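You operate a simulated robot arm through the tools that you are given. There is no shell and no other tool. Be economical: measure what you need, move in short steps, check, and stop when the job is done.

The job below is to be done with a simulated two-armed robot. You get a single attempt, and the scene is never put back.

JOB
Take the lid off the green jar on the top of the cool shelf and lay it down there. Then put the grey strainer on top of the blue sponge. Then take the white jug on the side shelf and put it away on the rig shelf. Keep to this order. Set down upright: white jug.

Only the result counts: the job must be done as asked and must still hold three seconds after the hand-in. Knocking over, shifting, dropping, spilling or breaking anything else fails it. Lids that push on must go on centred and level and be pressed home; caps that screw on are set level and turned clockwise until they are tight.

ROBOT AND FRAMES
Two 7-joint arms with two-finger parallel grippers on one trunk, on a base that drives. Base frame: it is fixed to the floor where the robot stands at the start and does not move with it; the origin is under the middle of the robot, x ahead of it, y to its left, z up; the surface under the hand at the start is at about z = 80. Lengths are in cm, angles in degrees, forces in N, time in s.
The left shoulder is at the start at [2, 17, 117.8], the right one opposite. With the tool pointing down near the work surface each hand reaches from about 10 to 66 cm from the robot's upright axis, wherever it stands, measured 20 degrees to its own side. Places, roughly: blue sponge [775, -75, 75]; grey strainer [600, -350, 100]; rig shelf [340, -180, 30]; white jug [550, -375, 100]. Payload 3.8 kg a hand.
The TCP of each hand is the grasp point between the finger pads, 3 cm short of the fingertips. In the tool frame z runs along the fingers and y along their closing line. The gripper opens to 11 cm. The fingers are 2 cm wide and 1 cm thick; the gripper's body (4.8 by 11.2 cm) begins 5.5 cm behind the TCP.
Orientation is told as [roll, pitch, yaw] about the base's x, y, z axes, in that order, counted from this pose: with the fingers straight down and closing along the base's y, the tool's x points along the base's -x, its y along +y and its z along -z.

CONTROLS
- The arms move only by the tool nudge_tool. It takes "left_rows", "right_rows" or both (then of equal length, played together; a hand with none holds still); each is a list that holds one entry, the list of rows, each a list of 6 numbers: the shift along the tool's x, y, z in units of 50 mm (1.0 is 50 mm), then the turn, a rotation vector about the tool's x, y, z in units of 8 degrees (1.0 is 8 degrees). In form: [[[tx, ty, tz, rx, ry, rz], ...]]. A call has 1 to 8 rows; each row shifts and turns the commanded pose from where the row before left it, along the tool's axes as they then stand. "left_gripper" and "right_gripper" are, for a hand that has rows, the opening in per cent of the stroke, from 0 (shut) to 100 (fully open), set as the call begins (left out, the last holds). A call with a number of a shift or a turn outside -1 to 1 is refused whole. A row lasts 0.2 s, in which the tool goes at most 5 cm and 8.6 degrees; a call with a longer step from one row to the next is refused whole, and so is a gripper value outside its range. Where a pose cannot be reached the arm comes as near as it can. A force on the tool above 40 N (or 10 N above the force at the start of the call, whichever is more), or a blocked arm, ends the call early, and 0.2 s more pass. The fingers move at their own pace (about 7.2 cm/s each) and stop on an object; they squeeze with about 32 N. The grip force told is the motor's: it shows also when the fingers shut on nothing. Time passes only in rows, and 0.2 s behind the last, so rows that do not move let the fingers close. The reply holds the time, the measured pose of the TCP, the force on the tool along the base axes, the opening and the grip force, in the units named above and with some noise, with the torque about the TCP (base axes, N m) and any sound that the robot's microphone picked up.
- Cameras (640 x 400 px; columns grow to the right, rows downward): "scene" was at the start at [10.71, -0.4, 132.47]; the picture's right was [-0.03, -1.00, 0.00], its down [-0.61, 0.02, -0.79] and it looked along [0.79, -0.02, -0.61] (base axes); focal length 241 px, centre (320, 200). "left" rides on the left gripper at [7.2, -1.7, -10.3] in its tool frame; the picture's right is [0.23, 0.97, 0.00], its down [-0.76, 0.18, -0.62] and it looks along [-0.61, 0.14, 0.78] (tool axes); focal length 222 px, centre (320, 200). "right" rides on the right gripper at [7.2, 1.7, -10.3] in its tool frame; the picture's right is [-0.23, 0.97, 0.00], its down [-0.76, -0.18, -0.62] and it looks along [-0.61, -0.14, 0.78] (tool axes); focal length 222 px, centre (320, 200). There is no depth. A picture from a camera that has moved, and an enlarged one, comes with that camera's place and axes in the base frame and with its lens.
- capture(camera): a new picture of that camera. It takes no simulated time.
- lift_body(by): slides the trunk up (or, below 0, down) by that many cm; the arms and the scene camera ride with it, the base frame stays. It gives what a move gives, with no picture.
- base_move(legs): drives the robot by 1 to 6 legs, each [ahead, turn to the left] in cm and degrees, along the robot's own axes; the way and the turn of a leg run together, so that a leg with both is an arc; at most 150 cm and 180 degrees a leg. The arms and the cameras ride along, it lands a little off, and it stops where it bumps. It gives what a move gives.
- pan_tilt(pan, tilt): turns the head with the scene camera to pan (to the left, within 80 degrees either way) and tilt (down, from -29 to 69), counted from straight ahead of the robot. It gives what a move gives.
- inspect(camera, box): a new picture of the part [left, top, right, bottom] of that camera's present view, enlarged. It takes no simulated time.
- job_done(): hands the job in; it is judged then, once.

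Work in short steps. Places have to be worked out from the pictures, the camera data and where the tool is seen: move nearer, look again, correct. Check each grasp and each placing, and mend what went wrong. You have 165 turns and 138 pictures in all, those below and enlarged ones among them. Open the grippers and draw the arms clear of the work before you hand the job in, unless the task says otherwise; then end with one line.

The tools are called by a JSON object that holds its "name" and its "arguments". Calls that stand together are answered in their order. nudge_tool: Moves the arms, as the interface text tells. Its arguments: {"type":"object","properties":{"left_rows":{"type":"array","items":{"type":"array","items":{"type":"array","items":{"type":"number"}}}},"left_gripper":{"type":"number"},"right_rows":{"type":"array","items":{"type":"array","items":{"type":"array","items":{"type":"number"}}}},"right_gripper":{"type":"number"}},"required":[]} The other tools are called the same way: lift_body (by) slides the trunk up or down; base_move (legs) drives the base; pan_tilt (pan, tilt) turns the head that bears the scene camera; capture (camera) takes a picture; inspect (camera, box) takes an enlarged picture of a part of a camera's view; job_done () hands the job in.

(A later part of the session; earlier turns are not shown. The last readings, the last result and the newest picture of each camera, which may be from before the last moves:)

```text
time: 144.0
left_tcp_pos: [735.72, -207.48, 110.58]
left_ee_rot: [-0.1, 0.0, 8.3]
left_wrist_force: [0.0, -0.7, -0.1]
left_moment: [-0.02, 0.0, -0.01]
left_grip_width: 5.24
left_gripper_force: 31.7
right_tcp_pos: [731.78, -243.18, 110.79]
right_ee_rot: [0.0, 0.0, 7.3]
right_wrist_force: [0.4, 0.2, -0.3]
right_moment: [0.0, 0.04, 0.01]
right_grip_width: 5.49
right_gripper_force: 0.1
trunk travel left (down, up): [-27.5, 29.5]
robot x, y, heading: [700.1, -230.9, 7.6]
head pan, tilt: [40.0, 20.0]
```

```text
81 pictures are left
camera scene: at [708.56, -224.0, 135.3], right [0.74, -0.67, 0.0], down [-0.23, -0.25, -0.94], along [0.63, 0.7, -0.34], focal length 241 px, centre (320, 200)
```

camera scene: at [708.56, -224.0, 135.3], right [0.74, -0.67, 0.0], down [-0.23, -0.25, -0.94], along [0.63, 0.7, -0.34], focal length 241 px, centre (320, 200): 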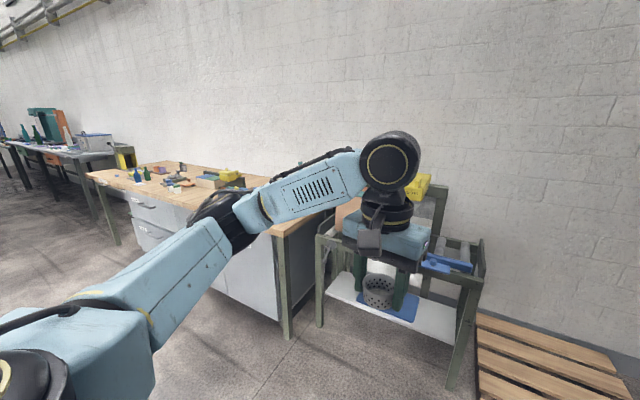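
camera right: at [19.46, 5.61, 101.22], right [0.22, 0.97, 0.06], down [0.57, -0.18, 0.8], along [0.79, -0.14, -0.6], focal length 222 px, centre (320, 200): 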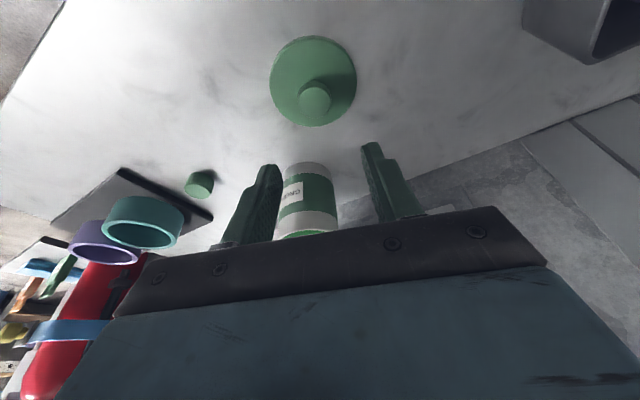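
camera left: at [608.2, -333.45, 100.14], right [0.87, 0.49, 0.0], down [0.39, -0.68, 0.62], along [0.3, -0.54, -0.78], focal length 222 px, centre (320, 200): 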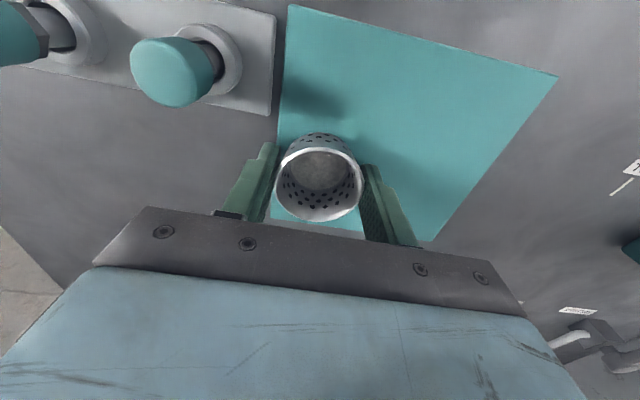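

Consistent bench corner at about [771, -122]. I turn left 76° and drive 115 cm alongside the bench, then turn right to face it.

{"name": "base_move", "arguments": {"legs": [[0, 77], [100, 0]]}}

{"name": "pan_tilt", "arguments": {"pan": -45, "tilt": 32}}

{"name": "capture", "arguments": {"camera": "scene"}}

```text
time: 152.4
left_tcp_pos: [699.2, -91.61, 110.66]
left_ee_rot: [-0.1, 0.0, 83.0]
left_wrist_force: [1.2, 1.1, -1.4]
left_moment: [-0.02, 0.02, -0.01]
left_grip_width: 5.26
left_gripper_force: 31.8
right_tcp_pos: [732.41, -105.15, 110.84]
right_ee_rot: [0.0, 0.0, 81.7]
right_wrist_force: [-0.2, 0.4, -0.6]
right_moment: [0.01, 0.04, 0.01]
right_grip_width: 5.48
right_gripper_force: 0.0
trunk travel left (down, up): [-27.5, 29.5]
robot x, y, heading: [712.42, -131.77, 82.0]
head pan, tilt: [40.0, 20.0]
```

```text
time: 154.0
left_tcp_pos: [699.24, -91.63, 110.56]
left_ee_rot: [-0.1, 0.0, 82.8]
left_wrist_force: [-0.8, 0.9, -0.1]
left_moment: [-0.01, 0.02, 0.01]
left_grip_width: 5.25
left_gripper_force: 31.7
right_tcp_pos: [732.4, -105.12, 110.69]
right_ee_rot: [0.0, -0.1, 81.8]
right_wrist_force: [-0.2, 0.4, 0.3]
right_moment: [0.0, -0.01, -0.03]
right_grip_width: 5.48
right_gripper_force: 0.1
trunk travel left (down, up): [-27.5, 29.5]
robot x, y, heading: [712.72, -132.44, 82.4]
head pan, tilt: [-45.0, 32.0]
```

```text
80 pictures are left
camera scene: at [719.73, -124.78, 133.38], right [0.61, -0.8, 0.0], down [-0.42, -0.32, -0.85], along [0.68, 0.51, -0.53], focal length 241 px, centre (320, 200)
```

scene: 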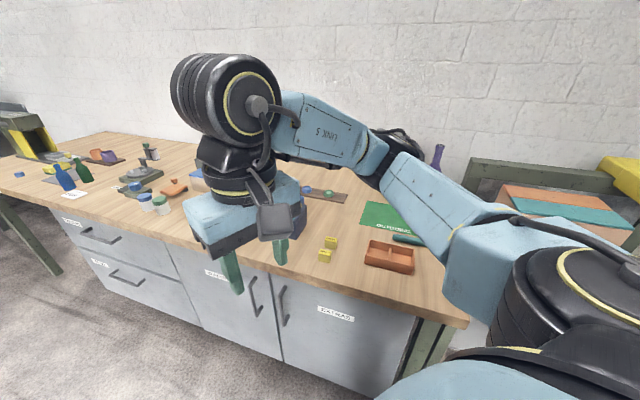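

The right hand hides the sponge area. I go 22 cm on and turn right to face the bench.

{"name": "base_move", "arguments": {"legs": [[22, 0], [0, -63.5]]}}

{"name": "pan_tilt", "arguments": {"pan": 0, "tilt": 38}}

{"name": "capture", "arguments": {"camera": "scene"}}

```text
time: 158.5
left_tcp_pos: [745.58, -80.74, 110.63]
left_ee_rot: [-0.1, 0.0, 19.4]
left_wrist_force: [0.3, 0.4, 0.1]
left_moment: [0.0, -0.04, -0.01]
left_grip_width: 5.22
left_gripper_force: 31.9
right_tcp_pos: [748.37, -116.48, 110.75]
right_ee_rot: [0.0, -0.1, 18.2]
right_wrist_force: [-0.1, 0.8, -0.9]
right_moment: [0.0, 0.03, 0.0]
right_grip_width: 5.47
right_gripper_force: 0.0
trunk travel left (down, up): [-27.5, 29.5]
robot x, y, heading: [714.91, -110.24, 19.1]
head pan, tilt: [-45.0, 32.0]
```

```text
time: 159.6
left_tcp_pos: [745.66, -80.73, 110.67]
left_ee_rot: [-0.2, 0.0, 19.5]
left_wrist_force: [-0.2, 0.0, -0.5]
left_moment: [-0.04, 0.05, 0.0]
left_grip_width: 5.27
left_gripper_force: 32.0
right_tcp_pos: [748.41, -116.52, 110.73]
right_ee_rot: [0.0, 0.0, 18.2]
right_wrist_force: [0.3, 0.6, 0.5]
right_moment: [0.02, 0.0, -0.02]
right_grip_width: 5.5
right_gripper_force: 0.0
trunk travel left (down, up): [-27.5, 29.5]
robot x, y, heading: [715.19, -110.44, 19.0]
head pan, tilt: [0.0, 38.0]
```

```text
79 pictures are left
camera scene: at [725.46, -107.28, 132.46], right [0.32, -0.95, 0.0], down [-0.58, -0.2, -0.79], along [0.75, 0.25, -0.62], focal length 241 px, centre (320, 200)
```

scene: 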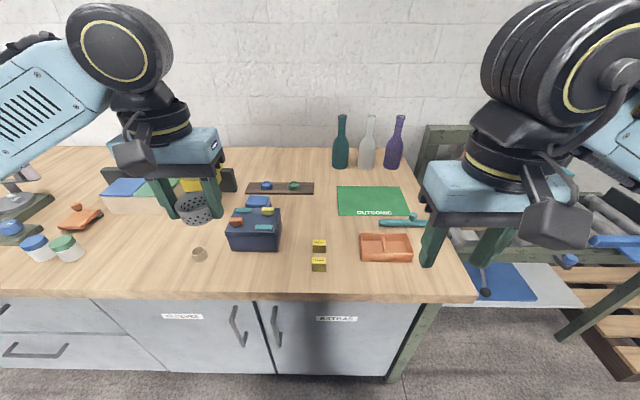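

{"name": "inspect", "arguments": {"camera": "scene", "box": [170, 150, 340, 280]}}

{"name": "inspect", "arguments": {"camera": "scene", "box": [0, 140, 260, 290]}}

```text
3.08 times, centred on (255, 215) of scene
camera zoom: at [725.46, -107.28, 132.46], right [0.32, -0.95, 0.0], down [-0.58, -0.2, -0.79], along [0.75, 0.25, -0.62], focal length 742 px, centre (520, 154)
```

zoom: 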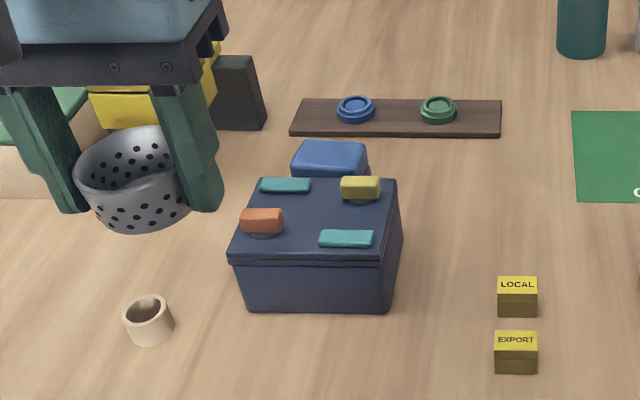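

```text
2.46 times, centred on (130, 215) of scene
camera zoom: at [725.46, -107.28, 132.46], right [0.32, -0.95, 0.0], down [-0.58, -0.2, -0.79], along [0.75, 0.25, -0.62], focal length 593 px, centre (788, 163)
```

zoom: 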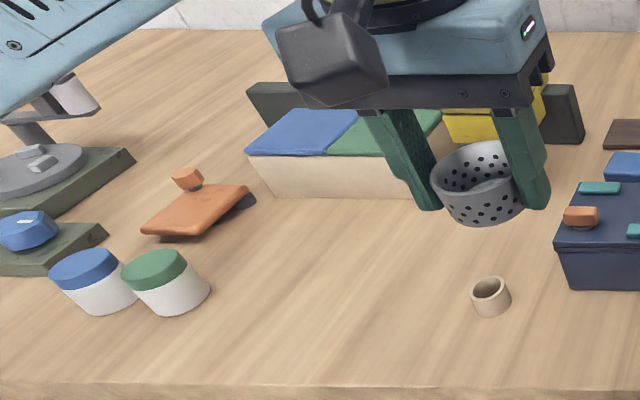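

The blue sponge block seems to be the one behind the dark-blue box, about 82 cm ahead. I need to come ~20 cm closer; I look down to judge the base's clearance to the bench.

{"name": "pan_tilt", "arguments": {"pan": 0, "tilt": 69}}

{"name": "capture", "arguments": {"camera": "scene"}}

```text
time: 160.6
left_tcp_pos: [745.56, -80.75, 110.59]
left_ee_rot: [-0.2, 0.1, 19.5]
left_wrist_force: [0.4, -0.1, -0.2]
left_moment: [-0.02, 0.01, 0.0]
left_grip_width: 5.22
left_gripper_force: 31.7
right_tcp_pos: [748.38, -116.44, 110.68]
right_ee_rot: [0.0, 0.0, 18.2]
right_wrist_force: [-0.2, -0.6, -0.3]
right_moment: [0.03, -0.01, -0.02]
right_grip_width: 5.47
right_gripper_force: 0.0
trunk travel left (down, up): [-27.5, 29.5]
robot x, y, heading: [715.47, -110.5, 18.8]
head pan, tilt: [0.0, 68.8]
```

```text
76 pictures are left
camera scene: at [722.58, -108.25, 128.55], right [0.32, -0.95, 0.0], down [-0.88, -0.3, -0.36], along [0.34, 0.12, -0.93], focal length 241 px, centre (320, 200)
```

scene: 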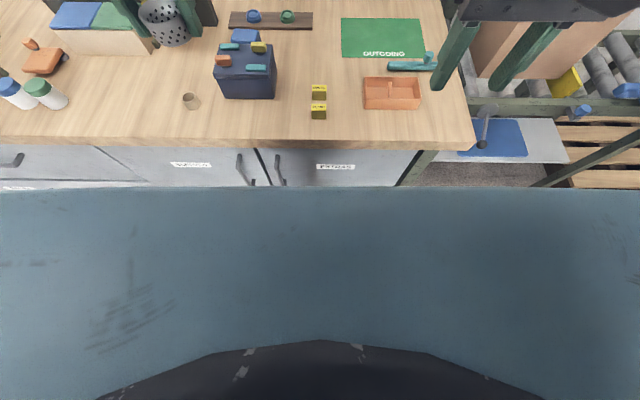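

The robot's front is about 16 cm from its axis, the bench edge 43 cm away; I advance 20 cm.

{"name": "base_move", "arguments": {"legs": [[20, 0]]}}

{"name": "pan_tilt", "arguments": {"pan": 12, "tilt": 50}}

{"name": "capture", "arguments": {"camera": "scene"}}

{"name": "capture", "arguments": {"camera": "left"}}

```text
time: 162.2
left_tcp_pos: [764.52, -74.36, 110.59]
left_ee_rot: [0.0, 0.1, 19.3]
left_wrist_force: [-0.2, 0.8, -0.4]
left_moment: [0.0, 0.02, -0.01]
left_grip_width: 5.21
left_gripper_force: 32.0
right_tcp_pos: [767.26, -110.31, 110.73]
right_ee_rot: [-0.1, 0.0, 18.2]
right_wrist_force: [-0.6, -0.2, 0.3]
right_moment: [0.0, 0.03, 0.03]
right_grip_width: 5.5
right_gripper_force: 0.1
trunk travel left (down, up): [-27.5, 29.5]
robot x, y, heading: [733.92, -104.28, 18.7]
head pan, tilt: [0.0, 68.8]
```

```text
time: 163.0
left_tcp_pos: [764.4, -74.34, 110.71]
left_ee_rot: [0.0, 0.0, 19.4]
left_wrist_force: [-0.7, -0.3, -0.1]
left_moment: [0.0, 0.02, -0.02]
left_grip_width: 5.22
left_gripper_force: 32.0
right_tcp_pos: [767.09, -110.25, 110.78]
right_ee_rot: [0.0, 0.1, 18.3]
right_wrist_force: [0.1, 0.1, 0.4]
right_moment: [0.02, 0.0, -0.02]
right_grip_width: 5.51
right_gripper_force: 0.1
trunk travel left (down, up): [-27.5, 29.5]
robot x, y, heading: [734.06, -104.2, 18.8]
head pan, tilt: [12.0, 50.0]
```

```text
75 pictures are left
camera scene: at [742.66, -99.8, 130.74], right [0.51, -0.86, 0.0], down [-0.66, -0.39, -0.64], along [0.55, 0.33, -0.77], focal length 241 px, centre (320, 200)
```

scene: 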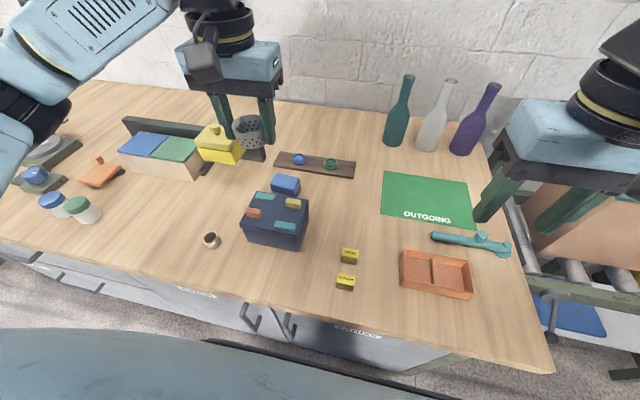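

```text
74 pictures are left
camera left: at [758.24, -78.41, 120.99], right [-0.54, 0.84, 0.0], down [0.66, 0.42, 0.62], along [0.53, 0.33, -0.78], focal length 222 px, centre (320, 200)
```

left: 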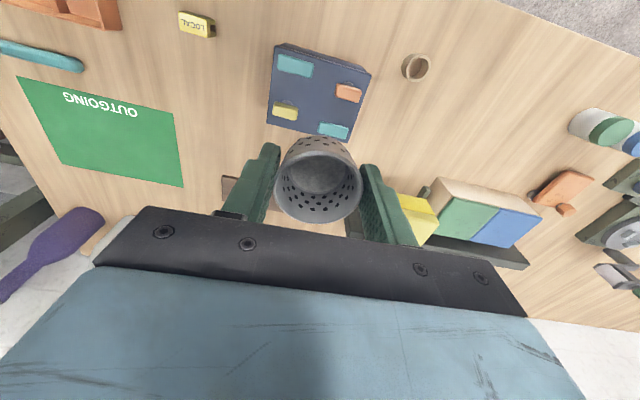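

Triangulated the sponge top at about [772.2, -72.9, 90]. I zoom in to refine it.

{"name": "inspect", "arguments": {"camera": "scene", "box": [230, 140, 350, 260]}}

```text
3.33 times, centred on (290, 200) of scene
camera zoom: at [742.66, -99.8, 130.74], right [0.51, -0.86, 0.0], down [-0.66, -0.39, -0.64], along [0.55, 0.33, -0.77], focal length 803 px, centre (420, 200)
```

zoom: 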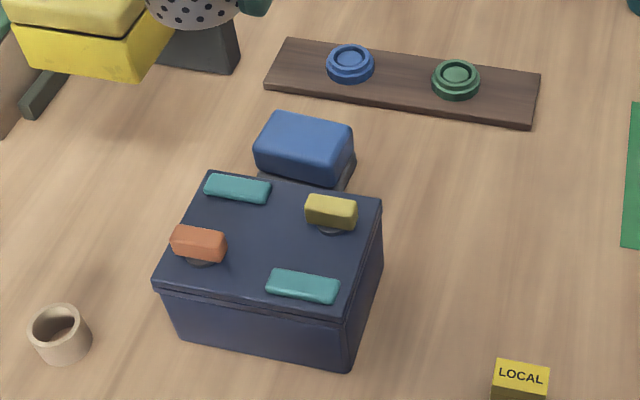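

Triangulation from the scene camera alone is weak in height. I move the left hand 9 cm forward so that its own camera sees the sponge.

{"name": "nudge_tool", "arguments": {"left_rows": [[[-0.6, 0, 0, 0, 0, 0], [-0.6, 0, 0, 0, 0, 0], [-0.6, 0, 0, 0, 0, 0], [0, 0, 0, 0, 0, 0]]]}}

{"name": "capture", "arguments": {"camera": "left"}}

```text
time: 164.0
left_tcp_pos: [772.9, -71.45, 110.81]
left_ee_rot: [-0.1, 0.0, 19.3]
left_wrist_force: [0.3, 0.1, -1.0]
left_moment: [0.02, 0.01, -0.02]
left_grip_width: 5.26
left_gripper_force: 31.9
right_tcp_pos: [767.14, -110.13, 110.8]
right_ee_rot: [0.1, 0.0, 18.2]
right_wrist_force: [0.4, 0.1, -0.3]
right_moment: [0.01, 0.0, 0.0]
right_grip_width: 5.52
right_gripper_force: 0.1
trunk travel left (down, up): [-27.5, 29.5]
robot x, y, heading: [734.03, -104.39, 18.5]
head pan, tilt: [12.0, 50.0]
```

```text
72 pictures are left
camera left: at [766.74, -75.39, 121.11], right [-0.54, 0.84, 0.0], down [0.66, 0.42, 0.62], along [0.53, 0.33, -0.78], focal length 222 px, centre (320, 200)
```

left: 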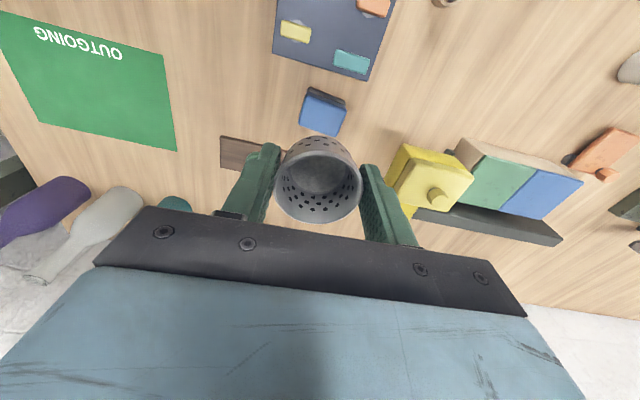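

{"name": "inspect", "arguments": {"camera": "left", "box": [250, 60, 410, 160]}}

```text
4.00 times, centred on (330, 110) of left
camera zoom: at [766.74, -75.39, 121.11], right [-0.54, 0.84, 0.0], down [0.66, 0.42, 0.62], along [0.53, 0.33, -0.78], focal length 888 px, centre (280, 560)
```

zoom: 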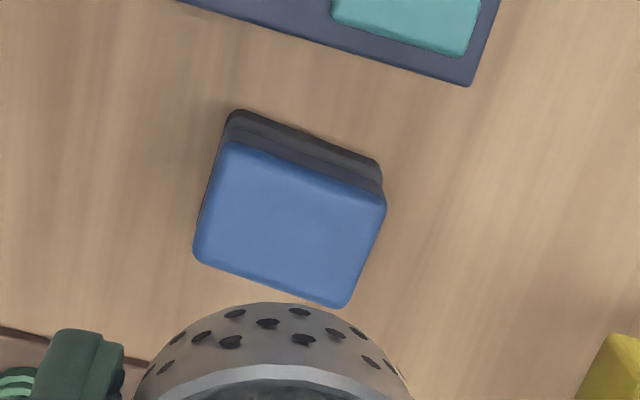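

Good triangulation: sponge top centre at [776.7, -68.9, 85.0], about 7×5 cm. I move over it and lower to z≈92 (strainer bottom ≈88.6).

{"name": "nudge_tool", "arguments": {"left_rows": [[[-0.45, 0.12, 0, 0, 0, 0], [-0.436, 0.11, 0, 0, 0, 0], [0, 0, 0.7, 0, 0, 0], [0, 0, 0.8, 0, 0, 0], [0, 0, 0.8, 0, 0, 0], [0, 0, 0.8, 0, 0, 0], [0, 0, 0.6, 0, 0, 0], [0, 0, 0, 0, 0, 0]]]}}

{"name": "capture", "arguments": {"camera": "left"}}

{"name": "inspect", "arguments": {"camera": "scene", "box": [220, 120, 360, 250]}}

```text
time: 165.8
left_tcp_pos: [776.82, -69.12, 92.23]
left_ee_rot: [0.0, 0.1, 19.3]
left_wrist_force: [-0.4, -0.7, 0.0]
left_moment: [0.01, 0.0, -0.03]
left_grip_width: 5.24
left_gripper_force: 31.6
right_tcp_pos: [767.17, -110.27, 110.71]
right_ee_rot: [0.0, 0.0, 18.2]
right_wrist_force: [0.5, -0.1, 0.2]
right_moment: [0.0, -0.01, 0.01]
right_grip_width: 5.5
right_gripper_force: 0.0
trunk travel left (down, up): [-27.5, 29.5]
robot x, y, heading: [734.01, -104.15, 18.6]
head pan, tilt: [12.0, 50.0]
```

```text
70 pictures are left
camera left: at [770.61, -73.18, 102.66], right [-0.54, 0.84, 0.0], down [0.66, 0.42, 0.62], along [0.53, 0.33, -0.78], focal length 222 px, centre (320, 200)
```

left: 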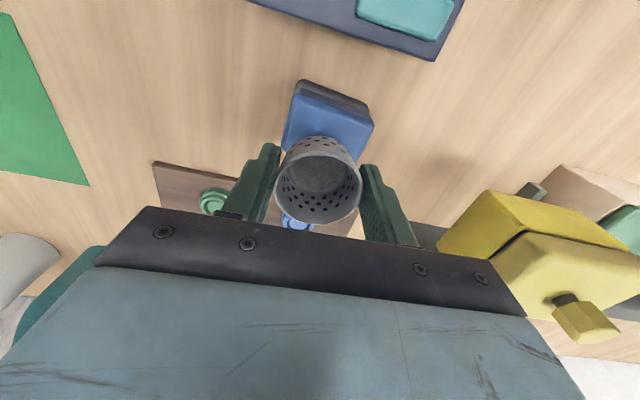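

```text
3.08 times, centred on (290, 185) of scene
camera zoom: at [742.65, -99.81, 130.75], right [0.51, -0.86, 0.0], down [-0.66, -0.39, -0.64], along [0.55, 0.33, -0.77], focal length 742 px, centre (412, 246)
```

zoom: 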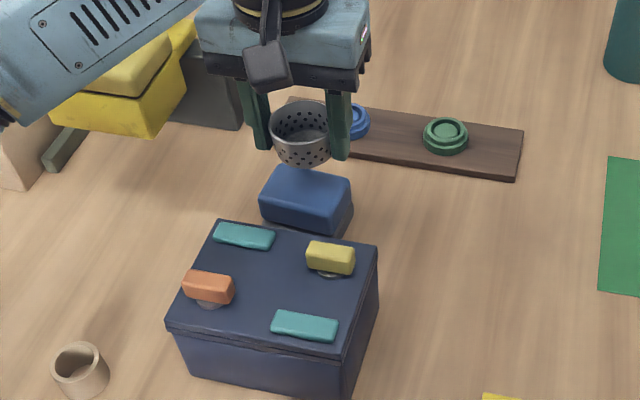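

Alignment looks right. I lower 2.8 cm and then feel for contact.

{"name": "nudge_tool", "arguments": {"left_rows": [[[0, 0, 0.3, 0, 0, 0], [0, 0, 0.2, 0, 0, 0], [0, 0, 0.06, 0, 0, 0], [0, 0, 0, 0, 0, 0]]]}}

{"name": "inspect", "arguments": {"camera": "scene", "box": [240, 140, 340, 230]}}

```text
time: 166.8
left_tcp_pos: [776.64, -69.04, 89.48]
left_ee_rot: [-0.1, -0.1, 19.4]
left_wrist_force: [0.4, -0.2, -0.6]
left_moment: [0.02, -0.02, 0.05]
left_grip_width: 5.24
left_gripper_force: 32.4
right_tcp_pos: [767.04, -110.27, 110.77]
right_ee_rot: [0.0, 0.0, 18.2]
right_wrist_force: [0.4, 0.0, -0.1]
right_moment: [-0.04, -0.02, -0.02]
right_grip_width: 5.5
right_gripper_force: 0.1
trunk travel left (down, up): [-27.5, 29.5]
robot x, y, heading: [734.17, -104.03, 18.7]
head pan, tilt: [12.0, 50.0]
```

```text
4.44 times, centred on (290, 185) of scene
camera zoom: at [742.65, -99.8, 130.75], right [0.51, -0.86, 0.0], down [-0.66, -0.39, -0.64], along [0.55, 0.33, -0.77], focal length 1071 px, centre (453, 267)
```

zoom: 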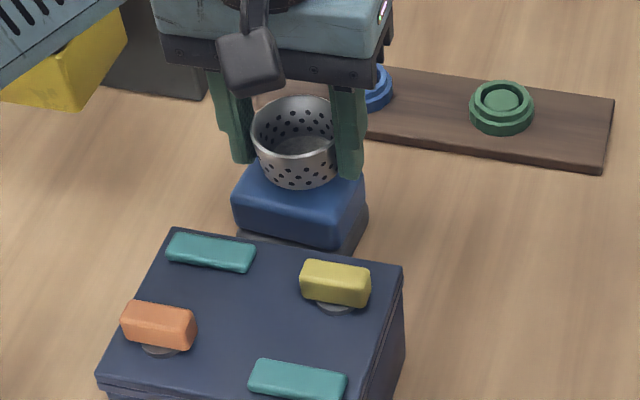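

Close above the sponge. Fine steps down.

{"name": "nudge_tool", "arguments": {"left_rows": [[[0, 0, 0.05, 0, 0, 0], [0, 0, 0.04, 0, 0, 0], [0, 0, 0.04, 0, 0, 0], [0, 0, 0, 0, 0, 0]]]}}

```text
time: 167.8
left_tcp_pos: [776.86, -68.93, 88.71]
left_ee_rot: [-0.1, 0.0, 19.2]
left_wrist_force: [0.2, -0.6, 0.1]
left_moment: [0.01, -0.02, 0.01]
left_grip_width: 5.23
left_gripper_force: 31.7
right_tcp_pos: [767.12, -110.27, 110.77]
right_ee_rot: [0.0, 0.1, 18.3]
right_wrist_force: [-0.8, -0.3, 0.0]
right_moment: [0.04, 0.03, 0.01]
right_grip_width: 5.5
right_gripper_force: 0.1
trunk travel left (down, up): [-27.5, 29.5]
robot x, y, heading: [733.93, -103.95, 18.6]
head pan, tilt: [12.0, 50.0]
```

{"name": "nudge_tool", "arguments": {"left_rows": [[[0, 0, 0.03, 0, 0, 0], [0, 0, 0.03, 0, 0, 0], [0, 0, 0.03, 0, 0, 0], [0, 0, 0, 0, 0, 0]]]}}

{"name": "inspect", "arguments": {"camera": "scene", "box": [240, 140, 340, 230]}}

```text
time: 168.8
left_tcp_pos: [776.74, -68.87, 88.49]
left_ee_rot: [-0.1, -0.4, 19.2]
left_wrist_force: [0.2, 1.5, 16.2]
left_moment: [0.33, 0.08, -0.02]
left_grip_width: 5.24
left_gripper_force: 31.7
right_tcp_pos: [766.98, -110.38, 110.73]
right_ee_rot: [0.0, -0.2, 18.2]
right_wrist_force: [0.9, 0.7, -0.2]
right_moment: [0.03, -0.02, 0.01]
right_grip_width: 5.48
right_gripper_force: 0.1
trunk travel left (down, up): [-27.5, 29.5]
robot x, y, heading: [734.08, -104.0, 18.7]
head pan, tilt: [12.0, 50.0]
```

```text
4.44 times, centred on (290, 185) of scene
camera zoom: at [742.55, -99.87, 130.77], right [0.51, -0.86, 0.0], down [-0.66, -0.39, -0.64], along [0.55, 0.33, -0.77], focal length 1071 px, centre (453, 267)
```

zoom: 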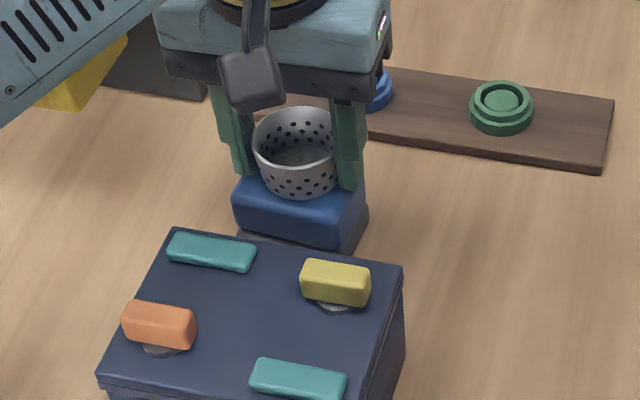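

Contact at 16 N, well centred on the sponge. I ease up slightly, open and rise.

{"name": "nudge_tool", "arguments": {"left_rows": [[[0, 0, -0.03, 0, 0, 0], [0, 0, 0, 0, 0, 0]]]}}

{"name": "nudge_tool", "arguments": {"left_rows": [[[0, 0, 0, 0, 0, 0], [0, 0, 0, 0, 0, 0], [0, 0, -0.3, 0, 0, 0], [0, 0, -0.6, 0, 0, 0], [0, 0, -0.8, 0, 0, 0], [0, 0, -0.8, 0, 0, 0], [0, 0, -0.8, 0, 0, 0], [0, 0, -0.8, 0, 0, 0]]], "left_gripper": 72}}

{"name": "inspect", "arguments": {"camera": "scene", "box": [220, 120, 360, 250]}}

{"name": "capture", "arguments": {"camera": "left"}}

```text
time: 169.4
left_tcp_pos: [776.63, -68.92, 88.56]
left_ee_rot: [-0.1, -0.2, 19.2]
left_wrist_force: [3.4, 2.2, 15.3]
left_moment: [0.36, -0.06, -0.02]
left_grip_width: 5.22
left_gripper_force: 32.0
right_tcp_pos: [767.09, -110.3, 110.86]
right_ee_rot: [0.0, -0.1, 18.2]
right_wrist_force: [0.0, -0.8, 0.8]
right_moment: [-0.01, 0.02, 0.01]
right_grip_width: 5.5
right_gripper_force: 0.0
trunk travel left (down, up): [-27.5, 29.5]
robot x, y, heading: [733.96, -103.87, 18.4]
head pan, tilt: [12.0, 50.0]
```

```text
time: 171.2
left_tcp_pos: [776.69, -68.76, 108.97]
left_ee_rot: [-0.1, 0.0, 19.3]
left_wrist_force: [0.4, 0.5, 0.4]
left_moment: [0.02, -0.02, -0.04]
left_grip_width: 7.92
left_gripper_force: 0.0
right_tcp_pos: [767.25, -110.22, 110.74]
right_ee_rot: [0.0, -0.2, 18.3]
right_wrist_force: [-0.3, -0.3, 1.0]
right_moment: [0.0, 0.02, 0.01]
right_grip_width: 5.51
right_gripper_force: 0.0
trunk travel left (down, up): [-27.5, 29.5]
robot x, y, heading: [733.99, -104.67, 18.6]
head pan, tilt: [12.0, 50.0]
```

```text
3.08 times, centred on (290, 185) of scene
camera zoom: at [742.63, -99.84, 130.75], right [0.51, -0.86, 0.0], down [-0.66, -0.39, -0.64], along [0.55, 0.33, -0.77], focal length 742 px, centre (412, 246)
```

zoom: 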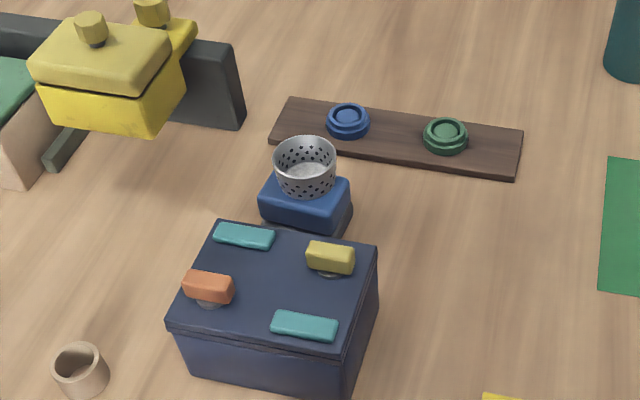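

```text
65 pictures are left
camera left: at [770.46, -72.79, 119.28], right [-0.54, 0.84, 0.0], down [0.66, 0.42, 0.62], along [0.53, 0.33, -0.78], focal length 222 px, centre (320, 200)
```

left: 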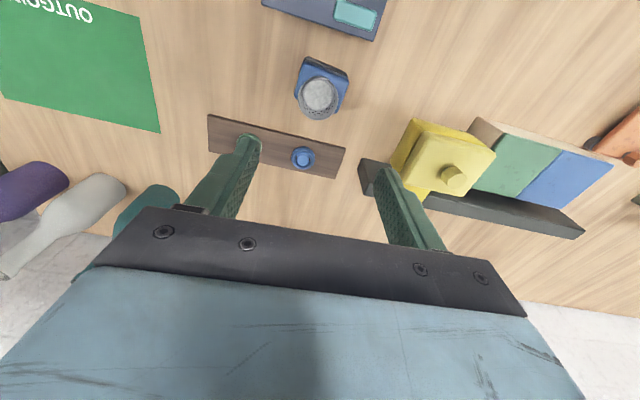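

Strainer sits on the sponge, stable. I retract the left hand and drive back toward the jug, staying clear of the blue cart.

{"name": "nudge_tool", "arguments": {"left_rows": [[[0.7, -0.1, -0.3, 0, 0, 0], [0.8, -0.1, 0, 0, 0, 0], [0.8, 0, 0, 0, 0, 0], [0.8, 0, 0, 0, 0, 0], [0, 0, 0, 0, 0, 0]]]}}

{"name": "base_move", "arguments": {"legs": [[-30, 0], [0, -112], [112, 0], [0, -68]]}}

{"name": "pan_tilt", "arguments": {"pan": 0, "tilt": 18}}

{"name": "capture", "arguments": {"camera": "scene"}}

```text
time: 172.4
left_tcp_pos: [762.1, -74.65, 110.51]
left_ee_rot: [-0.1, 0.0, 19.4]
left_wrist_force: [-0.5, -0.1, -0.6]
left_moment: [0.01, 0.0, -0.01]
left_grip_width: 7.92
left_gripper_force: 0.1
right_tcp_pos: [767.11, -110.37, 110.63]
right_ee_rot: [0.0, 0.0, 18.2]
right_wrist_force: [0.6, 0.8, -0.9]
right_moment: [-0.02, 0.0, 0.0]
right_grip_width: 5.51
right_gripper_force: 0.0
trunk travel left (down, up): [-27.5, 29.5]
robot x, y, heading: [734.0, -104.29, 18.4]
head pan, tilt: [12.0, 50.0]
```

```text
time: 187.4
left_tcp_pos: [676.78, -257.62, 110.59]
left_ee_rot: [-0.1, -0.1, -158.3]
left_wrist_force: [-0.3, -0.2, 0.4]
left_moment: [-0.01, 0.01, 0.0]
left_grip_width: 7.93
left_gripper_force: 0.0
right_tcp_pos: [670.16, -222.43, 110.76]
right_ee_rot: [0.0, 0.1, -159.4]
right_wrist_force: [-0.4, 0.1, -0.2]
right_moment: [0.0, 0.01, 0.02]
right_grip_width: 5.53
right_gripper_force: 0.0
trunk travel left (down, up): [-27.5, 29.5]
robot x, y, heading: [703.71, -226.99, -159.0]
head pan, tilt: [12.0, 50.0]
```

```text
time: 188.3
left_tcp_pos: [676.54, -257.71, 110.48]
left_ee_rot: [-0.1, -0.1, -158.3]
left_wrist_force: [0.7, 0.0, -0.3]
left_moment: [0.01, 0.03, 0.01]
left_grip_width: 7.94
left_gripper_force: 0.1
right_tcp_pos: [670.2, -222.46, 110.81]
right_ee_rot: [0.0, 0.0, -159.5]
right_wrist_force: [-0.2, -0.8, -0.6]
right_moment: [0.0, 0.01, -0.01]
right_grip_width: 5.49
right_gripper_force: 0.1
trunk travel left (down, up): [-27.5, 29.5]
robot x, y, heading: [703.35, -226.91, -159.1]
head pan, tilt: [0.0, 18.0]
```

```text
64 pictures are left
camera scene: at [692.76, -231.26, 135.62], right [-0.36, 0.93, 0.0], down [0.29, 0.11, -0.95], along [-0.89, -0.34, -0.31], focal length 241 px, centre (320, 200)
```

scene: 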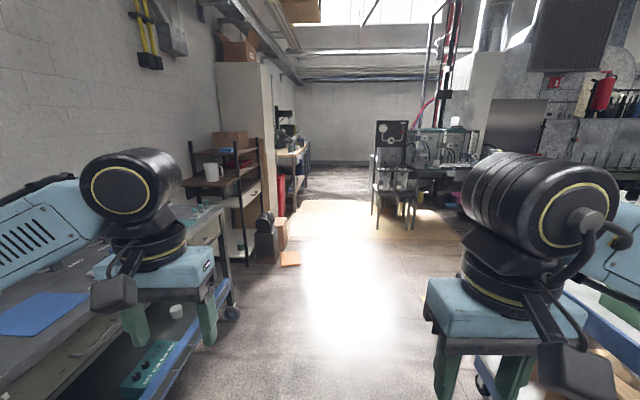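

Path ahead is clear. I drive 172 cm and turn left to face the side shelf.

{"name": "base_move", "arguments": {"legs": [[150, 0], [30, 0], [0, 88]]}}

{"name": "pan_tilt", "arguments": {"pan": -5, "tilt": 30}}

{"name": "capture", "arguments": {"camera": "scene"}}

```text
time: 201.3
left_tcp_pos: [563.88, -317.16, 110.55]
left_ee_rot: [-0.1, 0.1, -69.5]
left_wrist_force: [0.0, -0.2, 0.9]
left_moment: [-0.05, 0.01, -0.03]
left_grip_width: 7.94
left_gripper_force: 0.0
right_tcp_pos: [528.44, -322.83, 110.79]
right_ee_rot: [0.0, -0.1, -70.6]
right_wrist_force: [-1.0, 0.2, -0.1]
right_moment: [0.01, 0.0, -0.03]
right_grip_width: 5.49
right_gripper_force: 0.0
trunk travel left (down, up): [-27.5, 29.5]
robot x, y, heading: [533.53, -289.54, -69.9]
head pan, tilt: [0.0, 18.0]
```

```text
time: 202.0
left_tcp_pos: [563.93, -317.04, 110.53]
left_ee_rot: [-0.1, 0.0, -69.5]
left_wrist_force: [-0.1, -0.5, -0.4]
left_moment: [-0.01, -0.02, 0.01]
left_grip_width: 7.91
left_gripper_force: 0.0
right_tcp_pos: [528.53, -322.79, 110.79]
right_ee_rot: [0.1, 0.0, -70.6]
right_wrist_force: [-0.3, 0.2, 0.4]
right_moment: [0.01, -0.01, 0.03]
right_grip_width: 5.53
right_gripper_force: 0.0
trunk travel left (down, up): [-27.5, 29.5]
robot x, y, heading: [534.24, -289.66, -70.4]
head pan, tilt: [-5.0, 30.0]
```

```text
63 pictures are left
camera scene: at [536.75, -300.5, 133.7], right [-0.97, -0.26, 0.0], down [-0.13, 0.48, -0.87], along [0.22, -0.84, -0.5], focal length 241 px, centre (320, 200)
```

scene: 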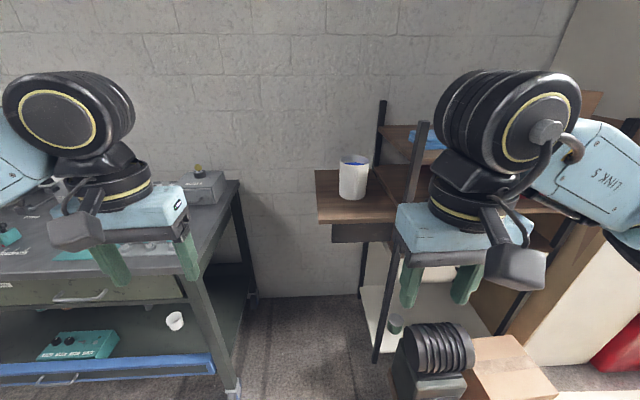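

Jug base at about [546, -389, 85], 98 cm ahead and 22 cm right. I go ahead 40 cm, veering slightly right to pass between the tooling table's leg and the item on the floor.

{"name": "base_move", "arguments": {"legs": [[0, -9], [40, 0], [0, 9]]}}

{"name": "pan_tilt", "arguments": {"pan": -10, "tilt": 35}}

{"name": "capture", "arguments": {"camera": "scene"}}

{"name": "capture", "arguments": {"camera": "right"}}

```text
time: 205.8
left_tcp_pos: [572.12, -356.25, 110.59]
left_ee_rot: [-0.1, 0.1, -68.9]
left_wrist_force: [-0.6, 0.1, -0.4]
left_moment: [-0.03, 0.01, -0.01]
left_grip_width: 7.9
left_gripper_force: 0.0
right_tcp_pos: [536.56, -362.36, 110.79]
right_ee_rot: [0.0, 0.0, -70.0]
right_wrist_force: [-0.5, -0.3, 0.4]
right_moment: [-0.03, -0.01, 0.03]
right_grip_width: 5.5
right_gripper_force: 0.1
trunk travel left (down, up): [-27.5, 29.5]
robot x, y, heading: [541.77, -328.87, -69.3]
head pan, tilt: [-5.0, 30.0]
```

```text
time: 206.5
left_tcp_pos: [571.99, -356.2, 110.58]
left_ee_rot: [-0.2, 0.0, -68.9]
left_wrist_force: [0.5, 0.8, 0.1]
left_moment: [0.01, -0.01, -0.02]
left_grip_width: 7.92
left_gripper_force: 0.0
right_tcp_pos: [536.64, -362.19, 110.83]
right_ee_rot: [0.0, -0.1, -70.0]
right_wrist_force: [0.1, 0.0, 0.0]
right_moment: [-0.02, 0.01, -0.01]
right_grip_width: 5.52
right_gripper_force: 0.0
trunk travel left (down, up): [-27.5, 29.5]
robot x, y, heading: [541.32, -329.3, -69.5]
head pan, tilt: [-10.0, 35.0]
```

```text
62 pictures are left
camera scene: at [543.83, -339.8, 132.92], right [-0.98, -0.18, 0.0], down [-0.1, 0.56, -0.82], along [0.15, -0.81, -0.57], focal length 241 px, centre (320, 200)
```

scene: 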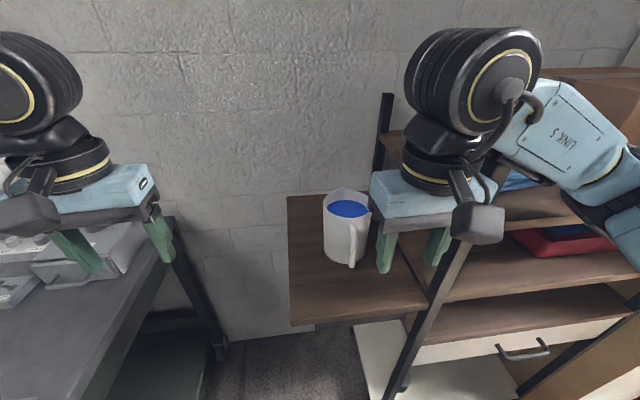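

```text
61 pictures are left
camera right: at [535.75, -354.9, 121.0], right [0.99, 0.12, 0.0], down [0.09, -0.78, 0.62], along [0.07, -0.62, -0.78], focal length 222 px, centre (320, 200)
```

right: 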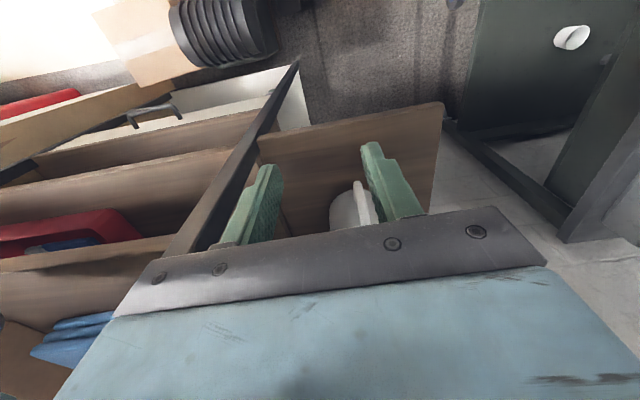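

{"name": "inspect", "arguments": {"camera": "scene", "box": [280, 170, 440, 330]}}

```text
2.50 times, centred on (360, 250) of scene
camera zoom: at [543.83, -339.8, 132.92], right [-0.98, -0.18, 0.0], down [-0.1, 0.56, -0.82], along [0.15, -0.81, -0.57], focal length 603 px, centre (220, 75)
```

zoom: 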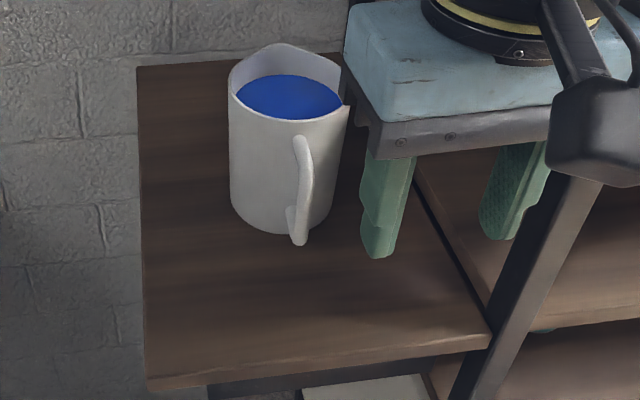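

The jug (with liquid, handle toward me) stands just left of the rack post. I raise the right hand, shift it left and look down at the jug with its camera to size it.

{"name": "nudge_tool", "arguments": {"right_rows": [[[0, 0.2, -0.8, 0, 0, 0], [0, 0.3, -0.8, 0, 0, 0], [0, 0.4, -0.8, 0, 0, 0], [-0.5, 0.4, -0.3, 0, 0, 0], [-0.8, 0, 0, 0, 0, 0], [-0.8, 0, 0, 0, 0, 0], [0, 0, 0, 0, 0, 0]]], "right_gripper": 100}}

{"name": "capture", "arguments": {"camera": "right"}}

{"name": "capture", "arguments": {"camera": "scene"}}

```text
time: 208.1
left_tcp_pos: [571.86, -356.16, 110.5]
left_ee_rot: [0.0, -0.1, -69.0]
left_wrist_force: [-0.5, 0.1, -0.4]
left_moment: [0.01, -0.03, -0.06]
left_grip_width: 7.89
left_gripper_force: 0.0
right_tcp_pos: [546.32, -369.99, 124.4]
right_ee_rot: [0.0, -0.1, -70.0]
right_wrist_force: [0.2, -0.2, 0.7]
right_moment: [-0.01, -0.03, 0.02]
right_grip_width: 10.99
right_gripper_force: 0.0
trunk travel left (down, up): [-27.5, 29.5]
robot x, y, heading: [541.6, -328.66, -69.5]
head pan, tilt: [-10.0, 35.0]
```

```text
59 pictures are left
camera right: at [545.46, -362.61, 134.55], right [0.99, 0.12, 0.0], down [0.09, -0.78, 0.62], along [0.07, -0.62, -0.78], focal length 222 px, centre (320, 200)
```

right: 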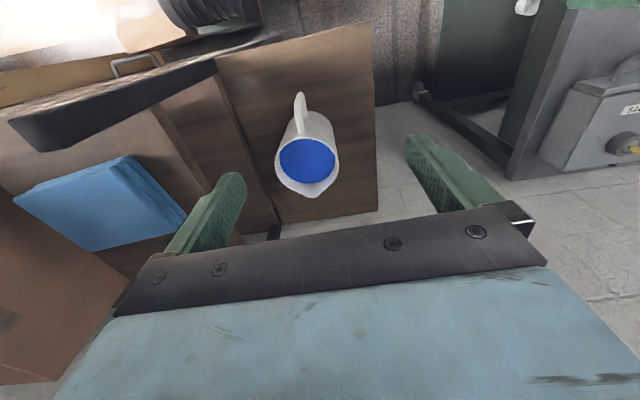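

```text
58 pictures are left
camera scene: at [543.79, -339.77, 132.92], right [-0.98, -0.18, 0.0], down [-0.1, 0.56, -0.82], along [0.15, -0.81, -0.57], focal length 241 px, centre (320, 200)
```

scene: 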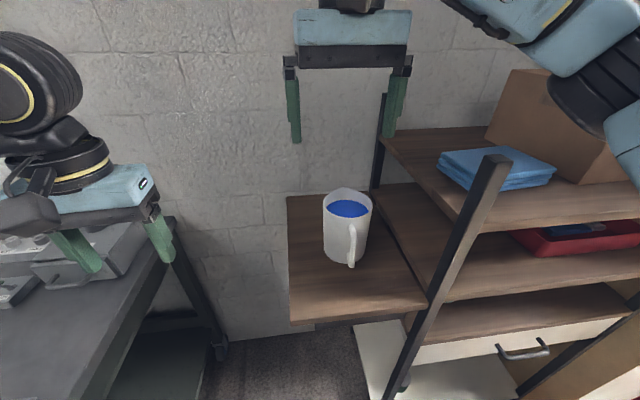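

{"name": "inspect", "arguments": {"camera": "right", "box": [250, 80, 370, 220]}}

{"name": "inspect", "arguments": {"camera": "scene", "box": [290, 170, 410, 280]}}

```text
2.86 times, centred on (310, 150) of right
camera zoom: at [545.46, -362.61, 134.55], right [0.99, 0.12, 0.0], down [0.09, -0.78, 0.62], along [0.07, -0.62, -0.78], focal length 635 px, centre (349, 343)
```

zoom: 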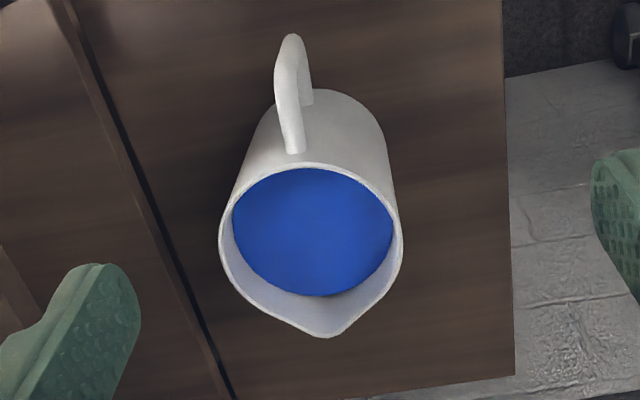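

```text
3.64 times, centred on (350, 225) of scene
camera zoom: at [543.79, -339.77, 132.92], right [-0.98, -0.18, 0.0], down [-0.1, 0.56, -0.82], along [0.15, -0.81, -0.57], focal length 876 px, centre (211, 109)
```

zoom: 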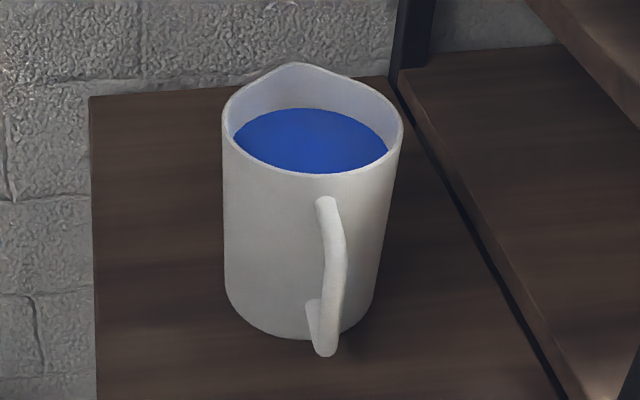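

The right forearm would pass over the rack post (top ≈119) when lowering, so I'll use the left hand instead: I tuck the right hand, then turn the robot right 30° so the jug lies in the left arm's zone.

{"name": "nudge_tool", "arguments": {"right_rows": [[[0.9, 0, 0, 0, 0, 0], [0.9, -0.2, 0, 0, 0, 0], [0.8, -0.5, 0, 0, 0, 0], [0.5, -0.7, 0, 0, 0, 0], [0, -0.5, 0, 0, 0, 0], [0, 0, 0, 0, 0, 0]]]}}

{"name": "base_move", "arguments": {"legs": [[0, -30]]}}

{"name": "pan_tilt", "arguments": {"pan": 10, "tilt": 38}}

{"name": "capture", "arguments": {"camera": "scene"}}

```text
time: 209.5
left_tcp_pos: [572.08, -356.15, 110.63]
left_ee_rot: [-0.1, 0.1, -68.9]
left_wrist_force: [-0.3, 0.1, 0.0]
left_moment: [0.02, 0.02, 0.0]
left_grip_width: 7.91
left_gripper_force: 0.0
right_tcp_pos: [531.88, -358.7, 124.51]
right_ee_rot: [0.1, 0.0, -70.0]
right_wrist_force: [0.9, -0.2, -0.2]
right_moment: [0.02, 0.02, 0.0]
right_grip_width: 10.99
right_gripper_force: 0.0
trunk travel left (down, up): [-27.5, 29.5]
robot x, y, heading: [541.69, -328.88, -69.4]
head pan, tilt: [-10.0, 35.0]
```

```text
time: 211.4
left_tcp_pos: [553.88, -367.83, 110.56]
left_ee_rot: [0.0, 0.0, -99.5]
left_wrist_force: [0.0, 0.6, 0.0]
left_moment: [-0.02, 0.02, -0.06]
left_grip_width: 7.95
left_gripper_force: 0.1
right_tcp_pos: [518.04, -349.73, 124.42]
right_ee_rot: [-0.1, 0.1, -100.4]
right_wrist_force: [-0.9, -0.6, 1.0]
right_moment: [-0.03, -0.04, -0.01]
right_grip_width: 11.02
right_gripper_force: 0.0
trunk travel left (down, up): [-27.5, 29.5]
robot x, y, heading: [541.23, -329.01, -100.5]
head pan, tilt: [-10.0, 35.0]
```

```text
time: 212.2
left_tcp_pos: [554.03, -368.04, 110.62]
left_ee_rot: [-0.1, 0.0, -99.4]
left_wrist_force: [0.3, -0.1, 0.2]
left_moment: [0.02, 0.01, 0.0]
left_grip_width: 7.93
left_gripper_force: 0.2
right_tcp_pos: [518.19, -349.69, 124.33]
right_ee_rot: [0.2, 0.0, -100.4]
right_wrist_force: [0.5, 1.1, -0.6]
right_moment: [0.01, 0.02, 0.0]
right_grip_width: 11.0
right_gripper_force: 0.0
trunk travel left (down, up): [-27.5, 29.5]
robot x, y, heading: [541.37, -329.45, -100.0]
head pan, tilt: [10.0, 38.0]
```

```text
55 pictures are left
camera scene: at [541.12, -339.86, 132.46], right [-1.0, 0.0, 0.0], down [0.0, 0.62, -0.79], along [0.0, -0.79, -0.62], focal length 241 px, centre (320, 200)
```

scene: 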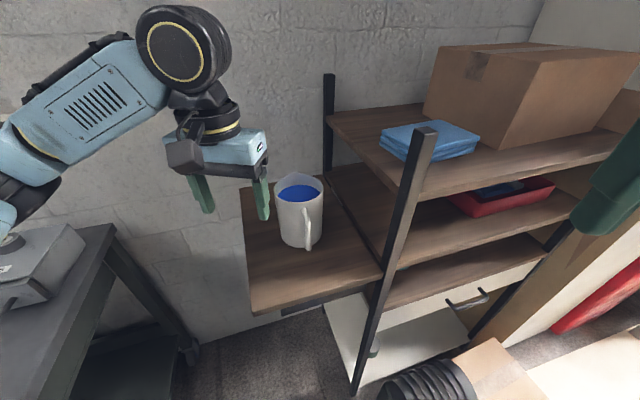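

I open the left hand, rise a little, turn it 20° and move above the jug at z≈116 for a look.

{"name": "nudge_tool", "arguments": {"left_rows": [[[0, 0, -0.35, 0, 0, -0.83], [0, 0, -0.4, 0, 0, -0.83], [0, 0, -0.4, 0, 0, -0.83], [-0.48, -0.53, 0, 0, 0, 0], [-0.48, -0.53, 0, 0, 0, 0], [-0.48, -0.53, 0, 0, 0, 0], [-0.48, -0.53, 0, 0, 0, 0], [0, 0, 0, 0, 0, 0]]], "left_gripper": 100}}

{"name": "capture", "arguments": {"camera": "left"}}

{"name": "inspect", "arguments": {"camera": "scene", "box": [200, 100, 400, 270]}}

```text
time: 214.0
left_tcp_pos: [545.27, -379.24, 116.21]
left_ee_rot: [-0.1, 0.0, -79.5]
left_wrist_force: [0.1, 0.2, 0.0]
left_moment: [-0.02, 0.02, -0.02]
left_grip_width: 11.02
left_gripper_force: 0.1
right_tcp_pos: [518.23, -349.65, 124.34]
right_ee_rot: [-0.1, 0.0, -100.5]
right_wrist_force: [0.7, -0.1, -0.2]
right_moment: [-0.01, 0.04, 0.0]
right_grip_width: 11.0
right_gripper_force: 0.1
trunk travel left (down, up): [-27.5, 29.5]
robot x, y, heading: [541.87, -329.17, -100.3]
head pan, tilt: [10.0, 38.0]
```

```text
54 pictures are left
camera left: at [542.44, -372.44, 126.5], right [0.92, 0.4, 0.0], down [0.31, -0.72, 0.62], along [0.25, -0.57, -0.78], focal length 222 px, centre (320, 200)
```

left: 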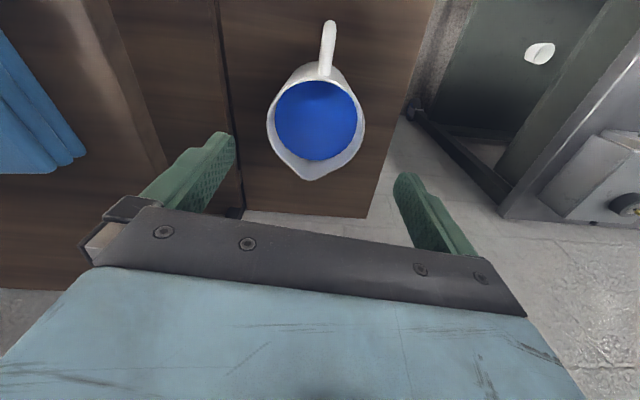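

```text
2.35 times, centred on (300, 185) of scene
camera zoom: at [541.19, -339.84, 132.46], right [-1.0, 0.0, 0.0], down [0.0, 0.62, -0.79], along [0.0, -0.79, -0.62], focal length 567 px, centre (367, 235)
```

zoom: 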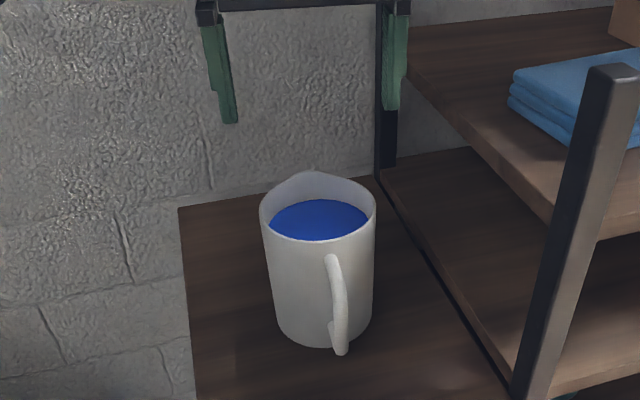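

Rim centre confirmed at [545.1, -379.5, 104.2], diameter ≈9.9. I lower to just above the rim (tips ≈105) and check clearance.

{"name": "nudge_tool", "arguments": {"left_rows": [[[-0.05, -0.03, 0.5, 0, 0, 0], [0, 0, 0.5, 0, 0, 0], [0, 0, 0.5, 0, 0, 0], [0, 0, 0.12, 0, 0, 0], [0, 0, 0, 0, 0, 0]]]}}

{"name": "capture", "arguments": {"camera": "left"}}

{"name": "inspect", "arguments": {"camera": "scene", "box": [220, 120, 380, 260]}}

```text
time: 215.2
left_tcp_pos: [545.31, -379.61, 108.1]
left_ee_rot: [-0.1, 0.1, -79.5]
left_wrist_force: [0.3, 0.5, -0.8]
left_moment: [-0.03, 0.01, 0.0]
left_grip_width: 10.99
left_gripper_force: 0.1
right_tcp_pos: [518.2, -349.57, 124.44]
right_ee_rot: [0.0, -0.1, -100.5]
right_wrist_force: [-0.4, -0.4, -0.4]
right_moment: [0.0, -0.01, 0.0]
right_grip_width: 11.02
right_gripper_force: 0.1
trunk travel left (down, up): [-27.5, 29.5]
robot x, y, heading: [541.53, -328.8, -100.2]
head pan, tilt: [10.0, 38.0]
```

```text
52 pictures are left
camera left: at [542.32, -372.8, 118.47], right [0.92, 0.4, 0.0], down [0.31, -0.72, 0.62], along [0.25, -0.57, -0.78], focal length 222 px, centre (320, 200)
```

left: 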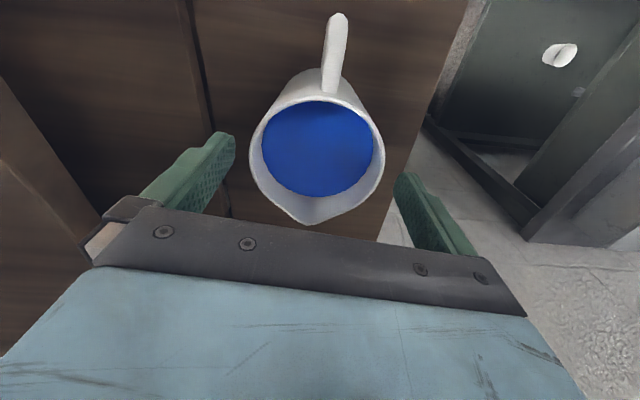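

```text
2.86 times, centred on (300, 190) of scene
camera zoom: at [541.13, -339.87, 132.46], right [-1.0, 0.0, 0.0], down [0.0, 0.62, -0.79], along [0.0, -0.79, -0.62], focal length 689 px, centre (377, 229)
```

zoom: 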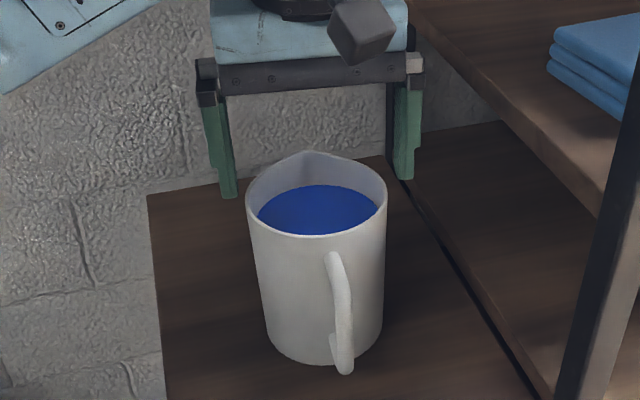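

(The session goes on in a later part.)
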